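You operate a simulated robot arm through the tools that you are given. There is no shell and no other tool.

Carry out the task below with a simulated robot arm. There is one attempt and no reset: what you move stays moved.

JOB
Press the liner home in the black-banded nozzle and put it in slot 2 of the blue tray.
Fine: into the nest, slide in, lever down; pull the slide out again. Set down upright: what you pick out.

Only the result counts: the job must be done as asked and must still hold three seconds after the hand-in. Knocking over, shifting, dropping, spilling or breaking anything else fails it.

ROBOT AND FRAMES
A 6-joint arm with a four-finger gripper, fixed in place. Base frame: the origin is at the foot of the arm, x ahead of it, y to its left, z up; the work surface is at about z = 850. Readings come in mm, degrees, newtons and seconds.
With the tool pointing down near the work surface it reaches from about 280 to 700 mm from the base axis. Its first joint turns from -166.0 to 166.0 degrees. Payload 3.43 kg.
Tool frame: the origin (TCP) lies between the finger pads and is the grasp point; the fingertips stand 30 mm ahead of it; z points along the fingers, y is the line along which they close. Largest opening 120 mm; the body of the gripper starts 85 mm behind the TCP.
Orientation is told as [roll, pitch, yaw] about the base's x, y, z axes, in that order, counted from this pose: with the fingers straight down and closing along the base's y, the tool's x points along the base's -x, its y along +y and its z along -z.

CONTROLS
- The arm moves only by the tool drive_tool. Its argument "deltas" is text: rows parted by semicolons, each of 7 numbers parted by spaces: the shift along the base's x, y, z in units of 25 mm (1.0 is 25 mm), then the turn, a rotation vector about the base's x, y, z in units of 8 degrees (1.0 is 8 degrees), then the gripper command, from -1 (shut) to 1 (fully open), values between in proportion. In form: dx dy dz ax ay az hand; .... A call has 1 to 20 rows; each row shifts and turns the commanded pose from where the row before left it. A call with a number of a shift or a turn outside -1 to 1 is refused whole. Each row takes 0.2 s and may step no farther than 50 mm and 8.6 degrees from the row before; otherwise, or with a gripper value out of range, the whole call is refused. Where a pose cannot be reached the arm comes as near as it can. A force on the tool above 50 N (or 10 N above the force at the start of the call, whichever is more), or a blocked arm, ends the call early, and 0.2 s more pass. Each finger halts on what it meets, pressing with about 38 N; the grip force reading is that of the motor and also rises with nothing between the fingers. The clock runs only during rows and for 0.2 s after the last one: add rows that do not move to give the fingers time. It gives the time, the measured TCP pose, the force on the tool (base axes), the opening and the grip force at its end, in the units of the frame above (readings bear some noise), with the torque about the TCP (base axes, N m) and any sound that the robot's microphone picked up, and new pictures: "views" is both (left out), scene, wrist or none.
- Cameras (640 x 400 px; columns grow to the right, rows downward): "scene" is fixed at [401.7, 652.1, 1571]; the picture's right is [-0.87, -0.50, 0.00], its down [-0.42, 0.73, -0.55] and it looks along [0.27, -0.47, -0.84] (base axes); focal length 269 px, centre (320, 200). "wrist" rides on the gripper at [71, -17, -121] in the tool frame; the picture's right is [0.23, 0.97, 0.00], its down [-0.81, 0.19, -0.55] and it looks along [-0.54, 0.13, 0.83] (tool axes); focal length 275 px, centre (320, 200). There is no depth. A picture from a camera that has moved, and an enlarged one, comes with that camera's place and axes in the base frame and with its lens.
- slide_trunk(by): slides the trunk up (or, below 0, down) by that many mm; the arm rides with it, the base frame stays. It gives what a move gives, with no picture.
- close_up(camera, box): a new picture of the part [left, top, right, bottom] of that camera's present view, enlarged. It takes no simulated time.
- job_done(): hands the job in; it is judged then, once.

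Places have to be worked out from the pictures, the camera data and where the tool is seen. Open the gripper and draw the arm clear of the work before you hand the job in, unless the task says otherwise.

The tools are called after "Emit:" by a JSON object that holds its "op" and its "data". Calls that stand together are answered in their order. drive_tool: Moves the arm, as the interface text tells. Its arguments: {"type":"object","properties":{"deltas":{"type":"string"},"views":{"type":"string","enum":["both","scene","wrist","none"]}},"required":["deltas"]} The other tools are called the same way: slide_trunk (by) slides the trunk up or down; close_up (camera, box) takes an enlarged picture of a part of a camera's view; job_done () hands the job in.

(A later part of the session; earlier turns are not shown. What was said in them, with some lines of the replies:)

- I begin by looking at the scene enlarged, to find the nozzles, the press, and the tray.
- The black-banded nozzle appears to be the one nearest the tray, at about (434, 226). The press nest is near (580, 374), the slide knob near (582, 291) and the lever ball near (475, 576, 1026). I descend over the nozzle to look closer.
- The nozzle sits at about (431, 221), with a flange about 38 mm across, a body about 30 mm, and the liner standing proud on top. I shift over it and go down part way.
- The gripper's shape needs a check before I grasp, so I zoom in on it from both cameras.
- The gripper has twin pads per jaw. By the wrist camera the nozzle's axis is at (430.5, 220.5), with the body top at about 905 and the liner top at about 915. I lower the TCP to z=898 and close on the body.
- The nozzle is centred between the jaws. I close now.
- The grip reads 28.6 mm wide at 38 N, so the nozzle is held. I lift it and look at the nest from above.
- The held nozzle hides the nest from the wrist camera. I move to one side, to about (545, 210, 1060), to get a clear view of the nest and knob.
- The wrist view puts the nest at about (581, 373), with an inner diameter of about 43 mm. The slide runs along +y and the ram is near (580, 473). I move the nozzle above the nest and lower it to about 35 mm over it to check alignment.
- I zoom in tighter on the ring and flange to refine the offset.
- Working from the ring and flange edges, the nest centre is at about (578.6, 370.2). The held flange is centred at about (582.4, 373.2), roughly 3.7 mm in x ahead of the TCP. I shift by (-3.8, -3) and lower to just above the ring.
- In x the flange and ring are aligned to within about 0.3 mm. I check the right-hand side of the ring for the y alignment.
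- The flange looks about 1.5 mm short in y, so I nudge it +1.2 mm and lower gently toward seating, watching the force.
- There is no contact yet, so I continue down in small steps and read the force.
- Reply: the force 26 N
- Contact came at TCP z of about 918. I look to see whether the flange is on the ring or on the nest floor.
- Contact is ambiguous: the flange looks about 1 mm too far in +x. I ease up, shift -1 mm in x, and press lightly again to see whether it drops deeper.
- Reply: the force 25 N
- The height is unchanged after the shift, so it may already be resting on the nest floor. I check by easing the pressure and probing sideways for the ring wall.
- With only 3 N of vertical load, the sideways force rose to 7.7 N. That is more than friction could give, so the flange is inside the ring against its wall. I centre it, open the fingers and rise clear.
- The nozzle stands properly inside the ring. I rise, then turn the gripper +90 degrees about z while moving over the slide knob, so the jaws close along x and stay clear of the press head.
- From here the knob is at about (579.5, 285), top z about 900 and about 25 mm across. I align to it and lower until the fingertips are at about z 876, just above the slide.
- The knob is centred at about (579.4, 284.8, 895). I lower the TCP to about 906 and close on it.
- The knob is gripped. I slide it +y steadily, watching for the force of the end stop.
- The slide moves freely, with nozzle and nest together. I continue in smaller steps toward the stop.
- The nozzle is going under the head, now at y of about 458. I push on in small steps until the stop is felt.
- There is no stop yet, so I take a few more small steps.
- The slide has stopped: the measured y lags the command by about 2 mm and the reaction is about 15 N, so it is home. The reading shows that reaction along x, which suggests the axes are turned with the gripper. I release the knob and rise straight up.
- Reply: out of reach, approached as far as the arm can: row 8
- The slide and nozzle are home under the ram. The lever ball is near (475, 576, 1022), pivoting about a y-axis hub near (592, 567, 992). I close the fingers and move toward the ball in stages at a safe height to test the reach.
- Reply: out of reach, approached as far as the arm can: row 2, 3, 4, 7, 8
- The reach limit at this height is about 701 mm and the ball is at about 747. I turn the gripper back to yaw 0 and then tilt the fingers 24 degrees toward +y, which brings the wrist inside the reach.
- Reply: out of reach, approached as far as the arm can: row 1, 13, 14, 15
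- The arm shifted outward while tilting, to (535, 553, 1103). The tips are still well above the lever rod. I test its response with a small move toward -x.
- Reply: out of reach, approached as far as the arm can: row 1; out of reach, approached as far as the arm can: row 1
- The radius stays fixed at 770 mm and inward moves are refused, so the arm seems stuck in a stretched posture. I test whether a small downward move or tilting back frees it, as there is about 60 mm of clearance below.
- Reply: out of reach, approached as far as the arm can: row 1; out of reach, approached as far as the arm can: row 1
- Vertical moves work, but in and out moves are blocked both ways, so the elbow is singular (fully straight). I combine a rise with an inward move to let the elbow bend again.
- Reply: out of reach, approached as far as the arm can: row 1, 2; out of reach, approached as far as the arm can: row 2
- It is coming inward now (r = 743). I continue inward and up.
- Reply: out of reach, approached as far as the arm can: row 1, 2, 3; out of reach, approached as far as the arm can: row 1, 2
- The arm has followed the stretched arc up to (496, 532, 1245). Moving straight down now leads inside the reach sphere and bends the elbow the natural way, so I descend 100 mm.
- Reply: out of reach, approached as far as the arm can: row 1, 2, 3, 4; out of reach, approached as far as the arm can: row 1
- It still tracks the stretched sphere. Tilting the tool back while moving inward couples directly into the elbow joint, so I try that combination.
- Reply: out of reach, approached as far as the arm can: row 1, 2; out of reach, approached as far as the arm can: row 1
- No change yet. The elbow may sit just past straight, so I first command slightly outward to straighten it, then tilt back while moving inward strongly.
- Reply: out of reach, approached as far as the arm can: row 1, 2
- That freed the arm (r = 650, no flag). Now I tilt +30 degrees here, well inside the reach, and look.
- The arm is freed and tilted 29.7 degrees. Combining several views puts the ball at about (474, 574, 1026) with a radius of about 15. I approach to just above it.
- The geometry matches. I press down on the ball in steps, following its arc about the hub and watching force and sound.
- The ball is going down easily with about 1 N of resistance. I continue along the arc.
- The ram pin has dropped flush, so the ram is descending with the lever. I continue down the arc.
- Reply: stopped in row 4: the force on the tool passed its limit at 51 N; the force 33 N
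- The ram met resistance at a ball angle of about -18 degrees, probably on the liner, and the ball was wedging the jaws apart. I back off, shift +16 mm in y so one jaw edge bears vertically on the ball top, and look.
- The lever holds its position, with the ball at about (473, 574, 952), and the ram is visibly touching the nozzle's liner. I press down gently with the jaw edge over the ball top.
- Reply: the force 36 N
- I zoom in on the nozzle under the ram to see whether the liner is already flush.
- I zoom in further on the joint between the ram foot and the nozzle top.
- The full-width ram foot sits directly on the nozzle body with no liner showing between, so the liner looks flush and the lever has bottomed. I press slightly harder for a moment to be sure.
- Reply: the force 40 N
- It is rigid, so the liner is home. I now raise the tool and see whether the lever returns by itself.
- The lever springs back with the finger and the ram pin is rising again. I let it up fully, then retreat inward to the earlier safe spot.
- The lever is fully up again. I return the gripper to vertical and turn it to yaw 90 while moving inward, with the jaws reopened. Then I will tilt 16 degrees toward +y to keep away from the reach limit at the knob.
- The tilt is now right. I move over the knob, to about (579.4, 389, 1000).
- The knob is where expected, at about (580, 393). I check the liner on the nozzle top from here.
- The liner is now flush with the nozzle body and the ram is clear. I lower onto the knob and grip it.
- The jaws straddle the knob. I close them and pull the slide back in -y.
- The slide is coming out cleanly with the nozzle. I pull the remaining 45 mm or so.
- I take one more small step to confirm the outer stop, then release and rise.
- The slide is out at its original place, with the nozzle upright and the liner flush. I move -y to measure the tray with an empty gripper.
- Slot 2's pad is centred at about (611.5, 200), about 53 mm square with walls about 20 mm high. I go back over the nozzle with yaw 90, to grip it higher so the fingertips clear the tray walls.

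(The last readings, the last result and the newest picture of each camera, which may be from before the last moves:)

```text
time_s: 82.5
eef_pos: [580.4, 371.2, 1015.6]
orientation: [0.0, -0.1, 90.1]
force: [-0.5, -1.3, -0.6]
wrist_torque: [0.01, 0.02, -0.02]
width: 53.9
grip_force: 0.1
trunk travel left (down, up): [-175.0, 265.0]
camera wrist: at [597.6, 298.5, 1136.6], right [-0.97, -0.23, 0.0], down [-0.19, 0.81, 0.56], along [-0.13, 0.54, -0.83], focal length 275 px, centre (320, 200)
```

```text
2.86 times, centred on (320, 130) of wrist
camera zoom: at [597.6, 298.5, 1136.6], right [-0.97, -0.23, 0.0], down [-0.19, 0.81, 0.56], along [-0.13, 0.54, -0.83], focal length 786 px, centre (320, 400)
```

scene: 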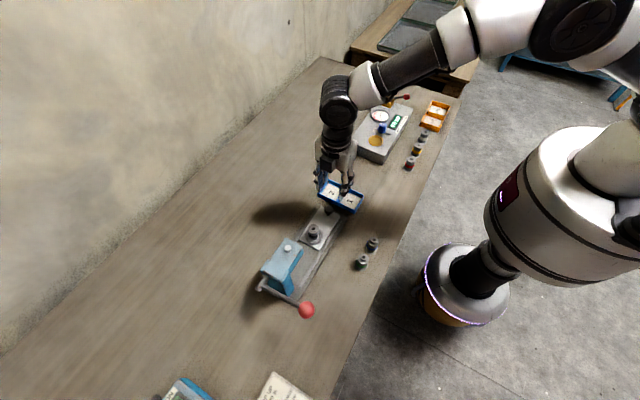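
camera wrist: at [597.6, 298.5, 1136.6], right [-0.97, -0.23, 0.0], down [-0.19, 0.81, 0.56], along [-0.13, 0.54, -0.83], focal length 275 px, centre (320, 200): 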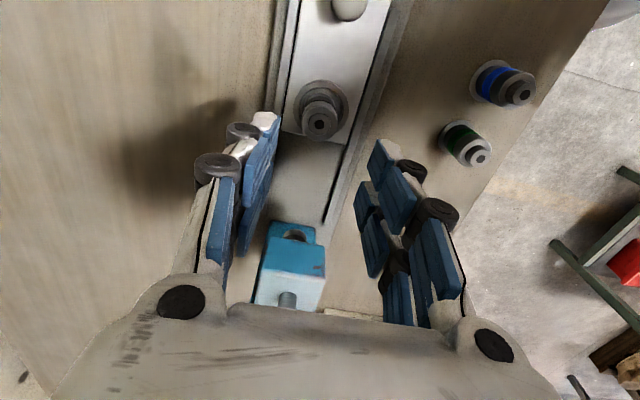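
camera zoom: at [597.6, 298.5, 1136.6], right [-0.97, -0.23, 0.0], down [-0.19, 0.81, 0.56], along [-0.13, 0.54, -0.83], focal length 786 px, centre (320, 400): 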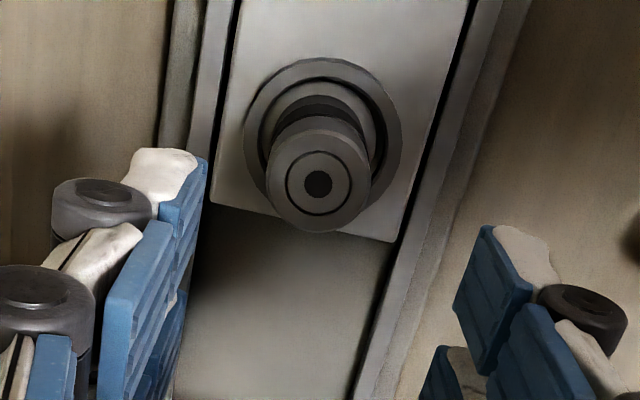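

The liner is flush and the nozzle top is at about (580.8, 369.5). I lower to TCP z of about 928 and grip the body.

Emit:
{"op": "drive_tool", "data": {"deltas": "0 -0.05 -1 0 0 0 -0.1; 0 0 -1 0 0 0 -0.1; 0 0 -1 0 0 0 -0.1; 0 0 -0.5 0 0 0 -0.1; 0 0 0 0 0 0 -0.1; 0 0 0 0 0 0 -0.4; 0 0 0 0 0 0 -0.7; 0 0 0 0 0 0 -1; 0 0 0 0 0 0 -1; 0 0 0 0 0 0 -1", "views": "both"}}

Emit:
{"op": "close_up", "data": {"camera": "scene", "box": [275, 190, 345, 260]}}

```text
time_s: 84.7
eef_pos: [580.7, 369.9, 928.4]
orientation: [0.0, -0.3, 90.2]
force: [-1.2, 0.3, -0.7]
wrist_torque: [0.04, 0.01, 0.02]
width: 27.3
grip_force: 38.1
trunk travel left (down, up): [-175.0, 265.0]
camera wrist: at [598.3, 297.7, 1049.2], right [-0.97, -0.23, 0.0], down [-0.19, 0.81, 0.56], along [-0.13, 0.54, -0.83], focal length 275 px, centre (320, 200)
```

scene: 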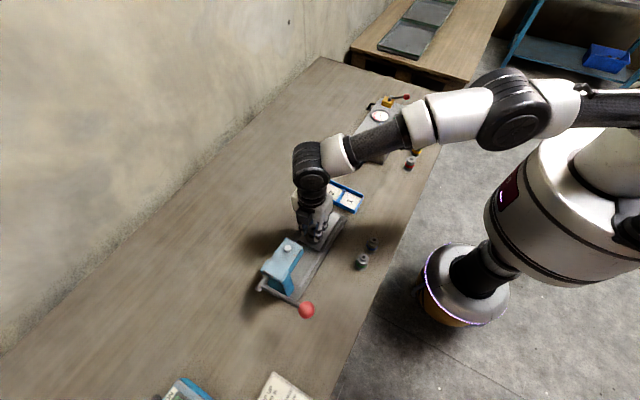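
wrist: 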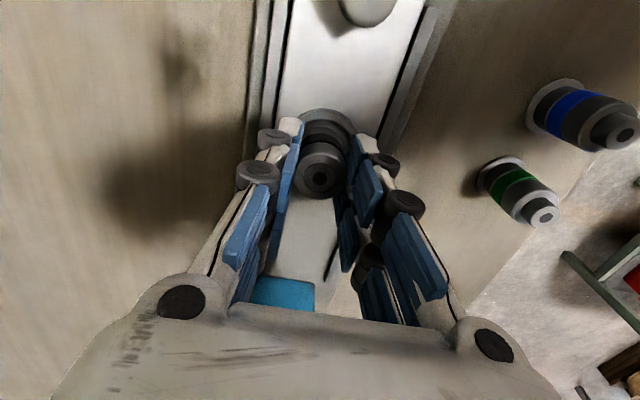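

```text
5.71 times, centred on (310, 225) of scene
camera zoom: at [401.7, 652.1, 1571.0], right [-0.87, -0.5, 0.0], down [-0.42, 0.73, -0.55], along [0.27, -0.47, -0.84], focal length 1535 px, centre (377, 57)
```

zoom: 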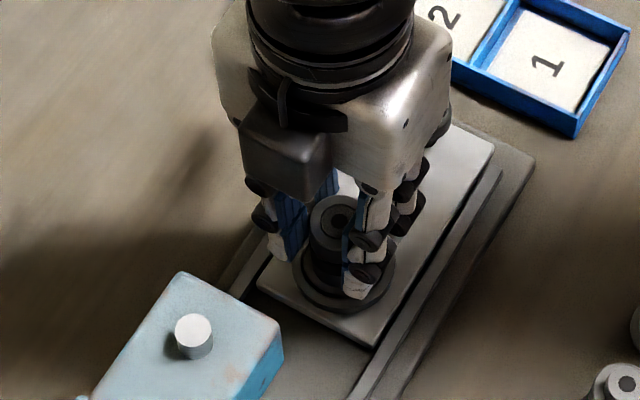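

The nozzle is gripped (27.3 mm, 38 N), with its base about 57.6 mm below the TCP. I lift it straight out of the nest and carry it toward slot 2.

Emit:
{"op": "drive_tool", "data": {"deltas": "0 0 0.3 0 0 0 -1; 0 0 0.4 0 0 0 -1; 0 0 0.8 0 0 0 -1; 0 0 1 0 0 0 -1; 0 0 0.8 0 0 0 -1; 0.1 -0.7 0 0 0 0 -1; 0.15 -0.9 0 0 0 0 -1; 0.2 -0.9 0 0 0 0 -1; 0.2 -0.9 0 0 0 0 -1; 0.2 -0.9 0 0 0 0 -1; 0.2 -0.9 0 0 0 0 -1; 0.15 -0.9 0 0 0 0 -1; 0.03 -0.7 0 0 0 0 -1; 0 0 0 0 0 0 -1"}}

Emit:
{"op": "close_up", "data": {"camera": "wrist", "box": [200, 40, 440, 220]}}

Emit:
{"op": "close_up", "data": {"camera": "scene", "box": [290, 160, 380, 250]}}

```text
time_s: 87.7
eef_pos: [611.4, 199.8, 1011.5]
orientation: [0.1, -0.3, 90.1]
force: [-0.4, 0.7, -1.8]
wrist_torque: [0.02, -0.02, -0.01]
width: 27.1
grip_force: 38.4
trunk travel left (down, up): [-175.0, 265.0]
camera wrist: at [629.1, 126.8, 1131.4], right [-0.97, -0.23, 0.0], down [-0.19, 0.81, 0.56], along [-0.13, 0.54, -0.83], focal length 275 px, centre (320, 200)
```

scene: 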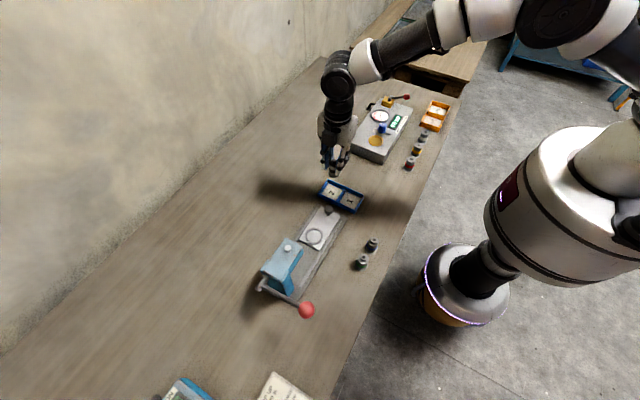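
wrist: 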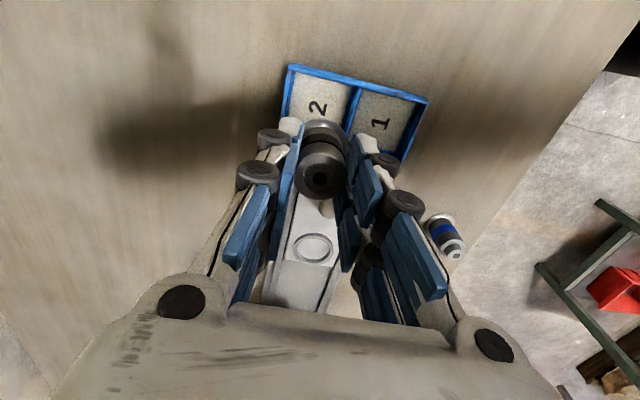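

```text
2.22 times, centred on (320, 130) of wrist
camera zoom: at [629.1, 126.8, 1131.4], right [-0.97, -0.23, 0.0], down [-0.19, 0.81, 0.56], along [-0.13, 0.54, -0.83], focal length 612 px, centre (320, 356)
```

zoom: 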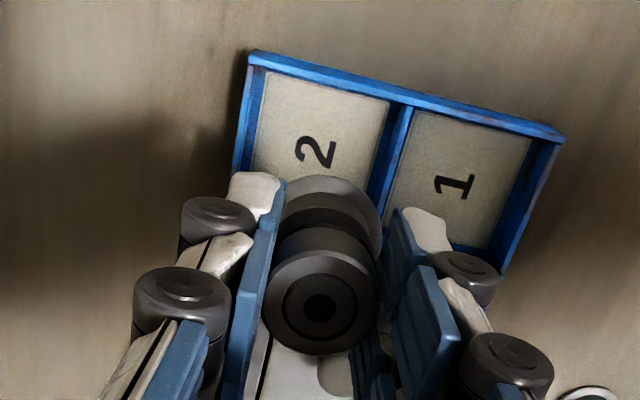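

```text
4.44 times, centred on (335, 205) of scene
camera zoom: at [401.7, 652.1, 1571.0], right [-0.87, -0.5, 0.0], down [-0.42, 0.73, -0.55], along [0.27, -0.47, -0.84], focal length 1194 px, centre (253, 178)
```

zoom: 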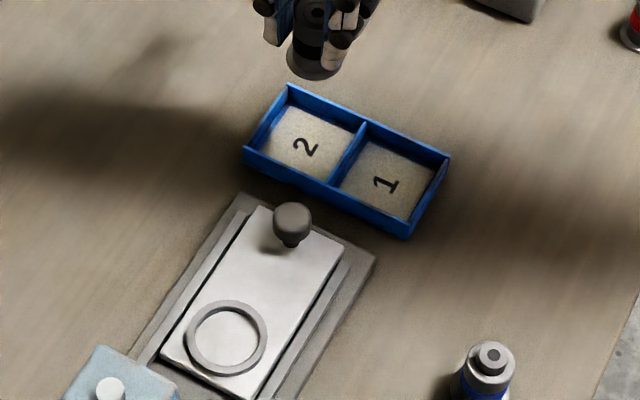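

The slot 2 corners agree with the earlier measurement, so the centre is at about (611.5, 200). I lower to about 20 mm above the pad and check.

Emit:
{"op": "drive_tool", "data": {"deltas": "0 0 -1 0 0 0 -1; 0 0 -1 0 0 0 -1; 0 0 -0.8 0 0 0 -1; 0 0 -0.4 0 0 0 -1; 0 0 0 0 0 0 -1"}}

Emit:
{"op": "close_up", "data": {"camera": "wrist", "box": [220, 60, 420, 220]}}

Emit:
{"op": "close_up", "data": {"camera": "scene", "box": [305, 165, 365, 225]}}

```text
time_s: 88.8
eef_pos: [613.0, 198.3, 932.7]
orientation: [0.1, -0.2, 90.1]
force: [-0.1, -0.5, -2.2]
wrist_torque: [0.05, -0.04, -0.02]
width: 27.1
grip_force: 37.9
trunk travel left (down, up): [-175.0, 265.0]
camera wrist: at [629.0, 127.2, 1051.6], right [-0.97, -0.23, 0.0], down [-0.19, 0.81, 0.56], along [-0.13, 0.54, -0.83], focal length 275 px, centre (320, 200)
```

scene: 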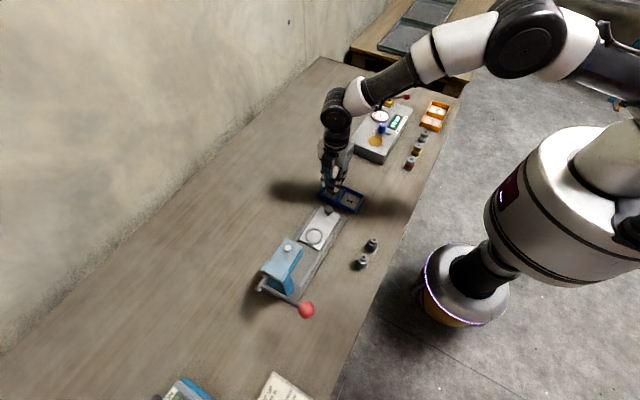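
wrist: 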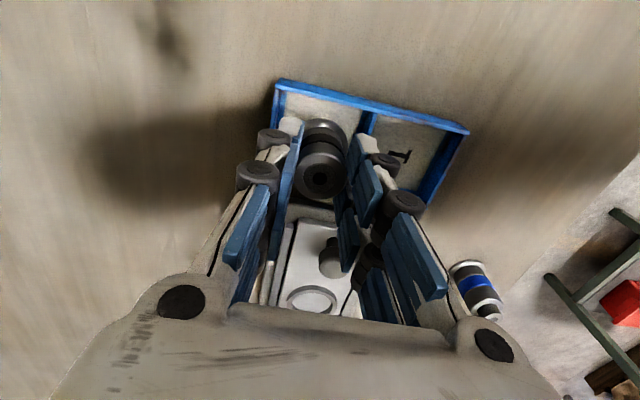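

```text
2.50 times, centred on (320, 140) of wrist
camera zoom: at [629.0, 127.2, 1051.6], right [-0.97, -0.23, 0.0], down [-0.19, 0.81, 0.56], along [-0.13, 0.54, -0.83], focal length 688 px, centre (320, 350)
```

zoom: 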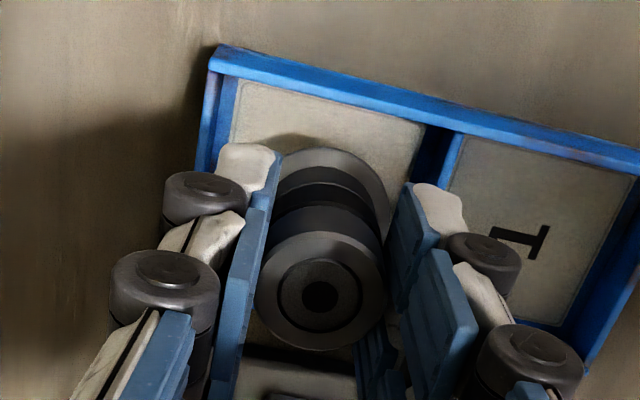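

```text
6.67 times, centred on (335, 195) of scene
camera zoom: at [401.7, 652.1, 1571.0], right [-0.87, -0.5, 0.0], down [-0.42, 0.73, -0.55], along [0.27, -0.47, -0.84], focal length 1791 px, centre (220, 233)
```

zoom: 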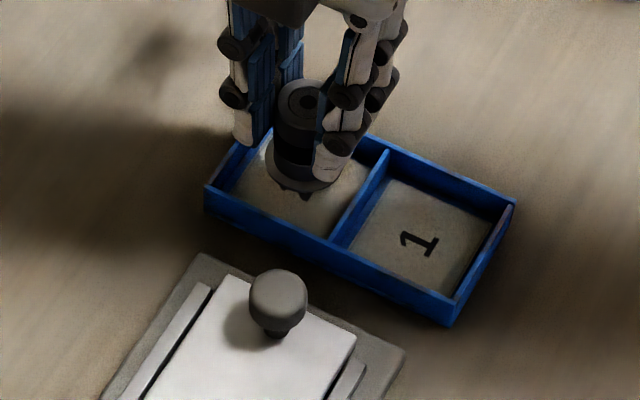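

It is well centred over slot 2. I lower the rest of the way gently, watching the force.

Emit:
{"op": "drive_tool", "data": {"deltas": "0 0 -0.4 0 0 0 -1; 0 0 -0.3 0 0 0 -1; 0 0 0 0 0 0 -1", "views": "none"}}

Emit:
{"op": "drive_tool", "data": {"deltas": "0 0 -0.08 0 0 0 -1; 0 0 0 0 0 0 -1", "views": "none"}}

```text
time_s: 89.7
eef_pos: [611.9, 199.4, 914.6]
orientation: [0.0, -0.2, 90.1]
force: [-0.3, 0.4, -2.3]
wrist_torque: [-0.02, 0.01, 0.01]
width: 27.3
grip_force: 37.8
trunk travel left (down, up): [-175.0, 265.0]
```

```text
time_s: 90.2
eef_pos: [612.5, 199.2, 913.0]
orientation: [0.1, -0.2, 90.1]
force: [-0.4, 0.1, -1.9]
wrist_torque: [0.0, 0.01, 0.02]
width: 27.0
grip_force: 37.8
trunk travel left (down, up): [-175.0, 265.0]
```

There is no contact yet, so I continue in 1 to 2 mm steps.

Emit:
{"op": "drive_tool", "data": {"deltas": "0 0 -0.06 0 0 0 -1; 0 0 0 0 0 0 -1", "views": "none"}}

Emit:
{"op": "drive_tool", "data": {"deltas": "0 0 -0.06 0 0 0 -1; 0 0 0 0 0 0 -1", "views": "none"}}

Emit:
{"op": "drive_tool", "data": {"deltas": "0 0 -0.05 0 0 0 -1; 0 0 0 0 0 0 -1", "views": "scene"}}

Emit:
{"op": "close_up", "data": {"camera": "scene", "box": [305, 165, 365, 225]}}

```text
time_s: 90.8
eef_pos: [611.9, 199.1, 911.4]
orientation: [0.1, -0.1, 90.0]
force: [-0.5, -1.2, 1.4]
wrist_torque: [0.01, 0.05, 0.02]
width: 27.2
grip_force: 37.8
trunk travel left (down, up): [-175.0, 265.0]
```

```text
time_s: 91.5
eef_pos: [612.7, 199.0, 911.7]
orientation: [-0.2, -0.4, 90.0]
force: [-1.6, -0.2, 14.3]
wrist_torque: [-0.1, 0.25, 0.0]
width: 27.1
grip_force: 38.1
trunk travel left (down, up): [-175.0, 265.0]
```

```text
time_s: 92.0
eef_pos: [611.7, 199.8, 910.6]
orientation: [-0.2, -0.2, 90.1]
force: [0.0, 0.5, 25.3]
wrist_torque: [-0.08, 0.08, 0.01]
width: 27.2
grip_force: 38.4
trunk travel left (down, up): [-175.0, 265.0]
```

scene: 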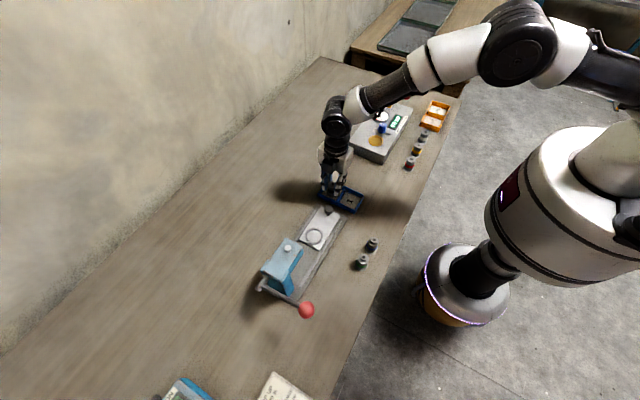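

```text
6.67 times, centred on (335, 195) of scene
camera zoom: at [401.7, 652.1, 1571.0], right [-0.87, -0.5, 0.0], down [-0.42, 0.73, -0.55], along [0.27, -0.47, -0.84], focal length 1791 px, centre (220, 233)
```

zoom: 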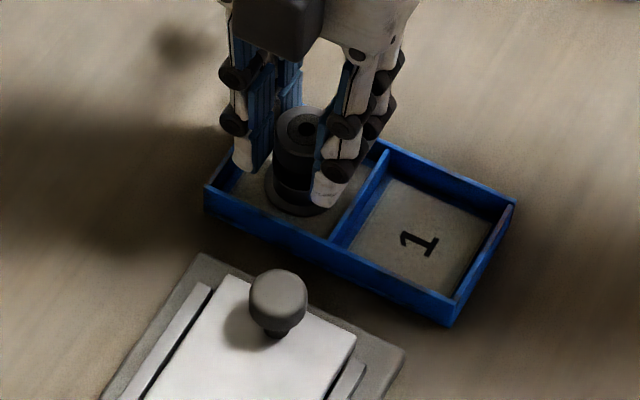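

The nozzle has touched the pad, with 25 N pressing and TCP z at 911. I relieve the pressure, open, and rise straight up.

Emit:
{"op": "drive_tool", "data": {"deltas": "0 0 0.15 0 0 0 -1; 0 0 0 0 0 0 -1; 0 0 0 0 0 0 -0.45; 0 0 0 0 0 0 -0.15; 0 0 0 0 0 0 -0.15; 0 0 0 0 0 0 -0.15; 0 0 0.4 0 0 0 -0.15; 0 0 0.8 0 0 0 -0.15; 0 0 1 0 0 0 -0.15; 0 0 1 0 0 0 -0.15; 0 0 1 0 0 0 -0.15; 0 0 0 0 0 0 -0.15"}}

Emit:
{"op": "close_up", "data": {"camera": "scene", "box": [305, 165, 365, 225]}}

Emit:
{"op": "close_up", "data": {"camera": "wrist", "box": [220, 40, 420, 220]}}

```text
time_s: 94.7
eef_pos: [611.6, 199.9, 1018.1]
orientation: [0.1, -0.2, 90.1]
force: [0.4, -0.7, -0.7]
wrist_torque: [0.02, -0.02, 0.03]
width: 51.2
grip_force: 0.1
trunk travel left (down, up): [-175.0, 265.0]
camera wrist: at [628.7, 127.6, 1137.2], right [-0.97, -0.23, 0.0], down [-0.19, 0.81, 0.56], along [-0.13, 0.54, -0.83], focal length 275 px, centre (320, 200)
```

scene: 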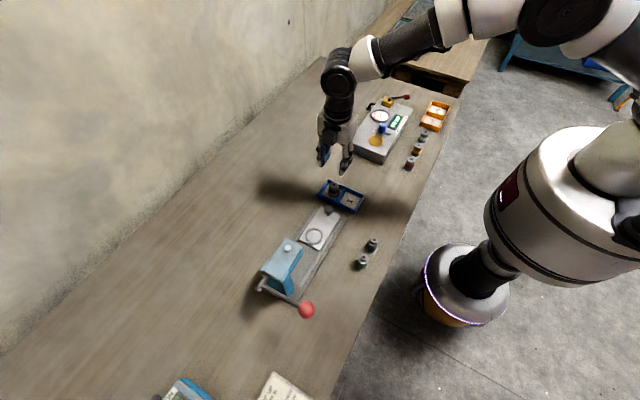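
wrist: 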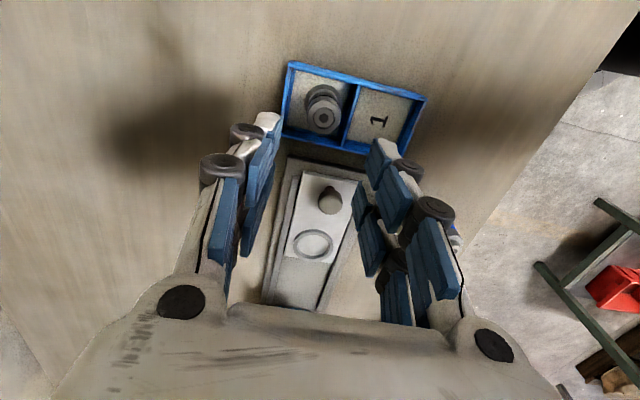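

```text
6.67 times, centred on (335, 195) of scene
camera zoom: at [401.7, 652.1, 1571.0], right [-0.87, -0.5, 0.0], down [-0.42, 0.73, -0.55], along [0.27, -0.47, -0.84], focal length 1791 px, centre (220, 233)
```

zoom: 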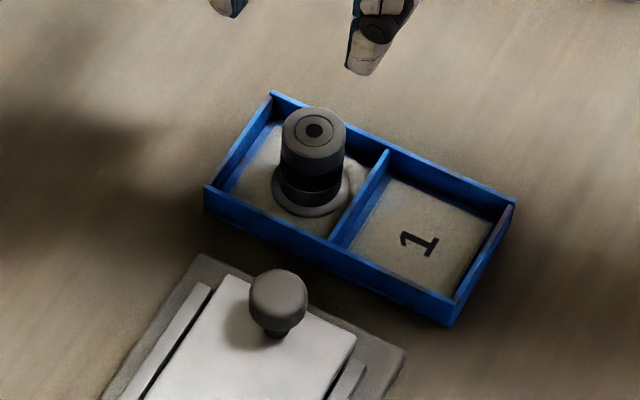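

```text
2.22 times, centred on (320, 130) of wrist
camera zoom: at [628.7, 127.6, 1137.2], right [-0.97, -0.23, 0.0], down [-0.19, 0.81, 0.56], along [-0.13, 0.54, -0.83], focal length 612 px, centre (320, 356)
```

zoom: 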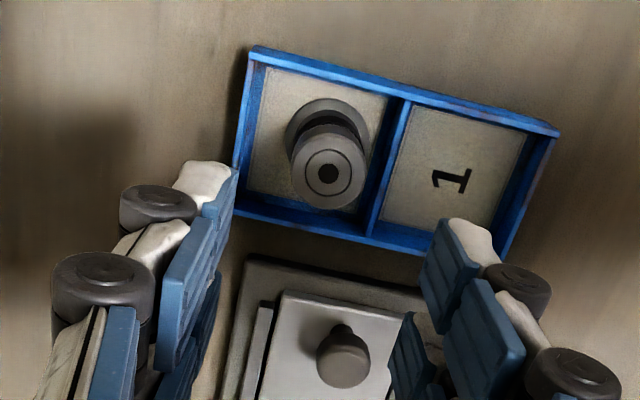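

The nozzle stands upright in slot 2 with its liner flush, and everything else is undisturbed. I open the gripper and draw the arm up and back, clear of the work.

Emit:
{"op": "drive_tool", "data": {"deltas": "0 0 1 0 0 0 0; 0 0 1 0 0 0 0.5; 0 0 1 0 0 0 1; -1 0 1 0 0 0 1; -1 0 1 0 0 0 1; -1 0 1 0 0 0 1; -1 0 0.5 0 0 0 1; -1 0 0 0 0 0 1; -1 0 0 0 0 0 1; 0 0 0 0 0 0 1; 0 0 0 0 0 0 1"}}

Emit:
{"op": "close_up", "data": {"camera": "scene", "box": [240, 90, 450, 330]}}

```text
time_s: 97.0
eef_pos: [461.2, 199.6, 1180.1]
orientation: [0.0, -0.2, 90.1]
force: [-0.7, 0.1, -0.2]
wrist_torque: [0.01, 0.01, 0.01]
width: 120.0
grip_force: 0.1
trunk travel left (down, up): [-175.0, 265.0]
camera wrist: at [477.6, 127.9, 1299.9], right [-0.97, -0.23, 0.0], down [-0.19, 0.81, 0.56], along [-0.13, 0.54, -0.83], focal length 275 px, centre (320, 200)
```

scene: 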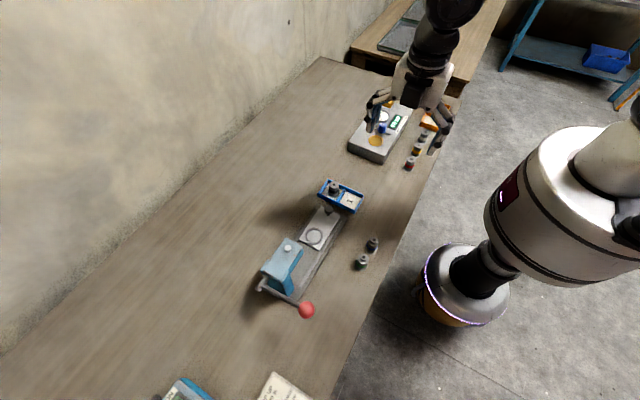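
wrist: 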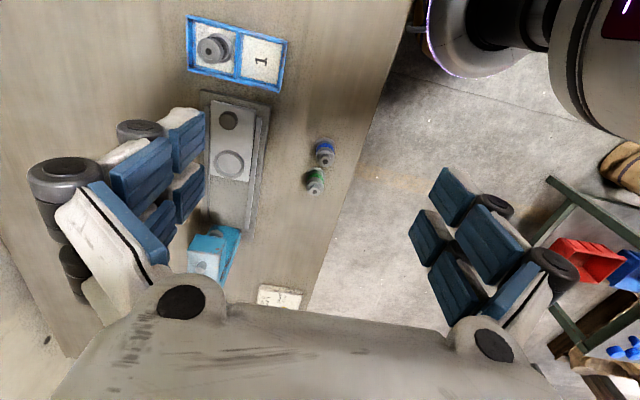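

```text
1.67 times, centred on (345, 210) of scene
camera zoom: at [401.7, 652.1, 1571.0], right [-0.87, -0.5, 0.0], down [-0.42, 0.73, -0.55], along [0.27, -0.47, -0.84], focal length 448 px, centre (278, 183)
```

zoom: 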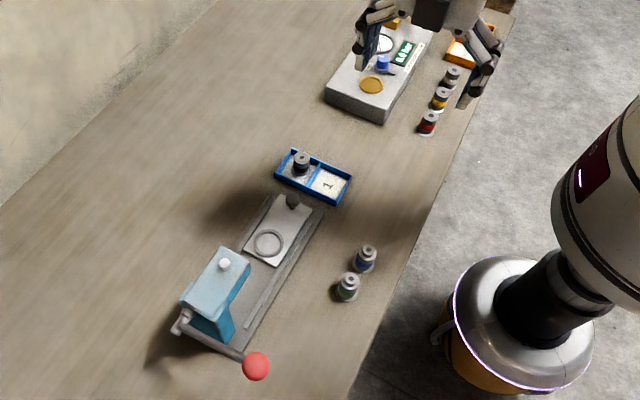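

The nozzle is upright in slot 2 with its liner home, the slide is out, the lever is up, and the arm is clear with the gripper open. I hand the job in.

Emit:
{"op": "job_done", "data": {}}

```text
The job is handed in.
```

I pressed the liner home in the black-banded nozzle and set the nozzle upright in slot 2 of the blue tray. The job is handed in, but the hand-in returned no verdict.

- **Pressing:** With the nozzle in the nest and the slide fully in, I pushed the lever down until it went solid. Close-up pictures afterwards show the liner flush with the nozzle top.
- **Press:** The lever sprang back up on its own. I pulled the slide back out to where it started.
- **Surroundings:** The last pictures show nothing else knocked over or moved. The gripper is open and the arm is clear of the work.

On the way to the lever, the arm got stuck at full stretch above the press. I freed it and reached the lever with the tool tilted; the readings showed no contact while it was stuck.
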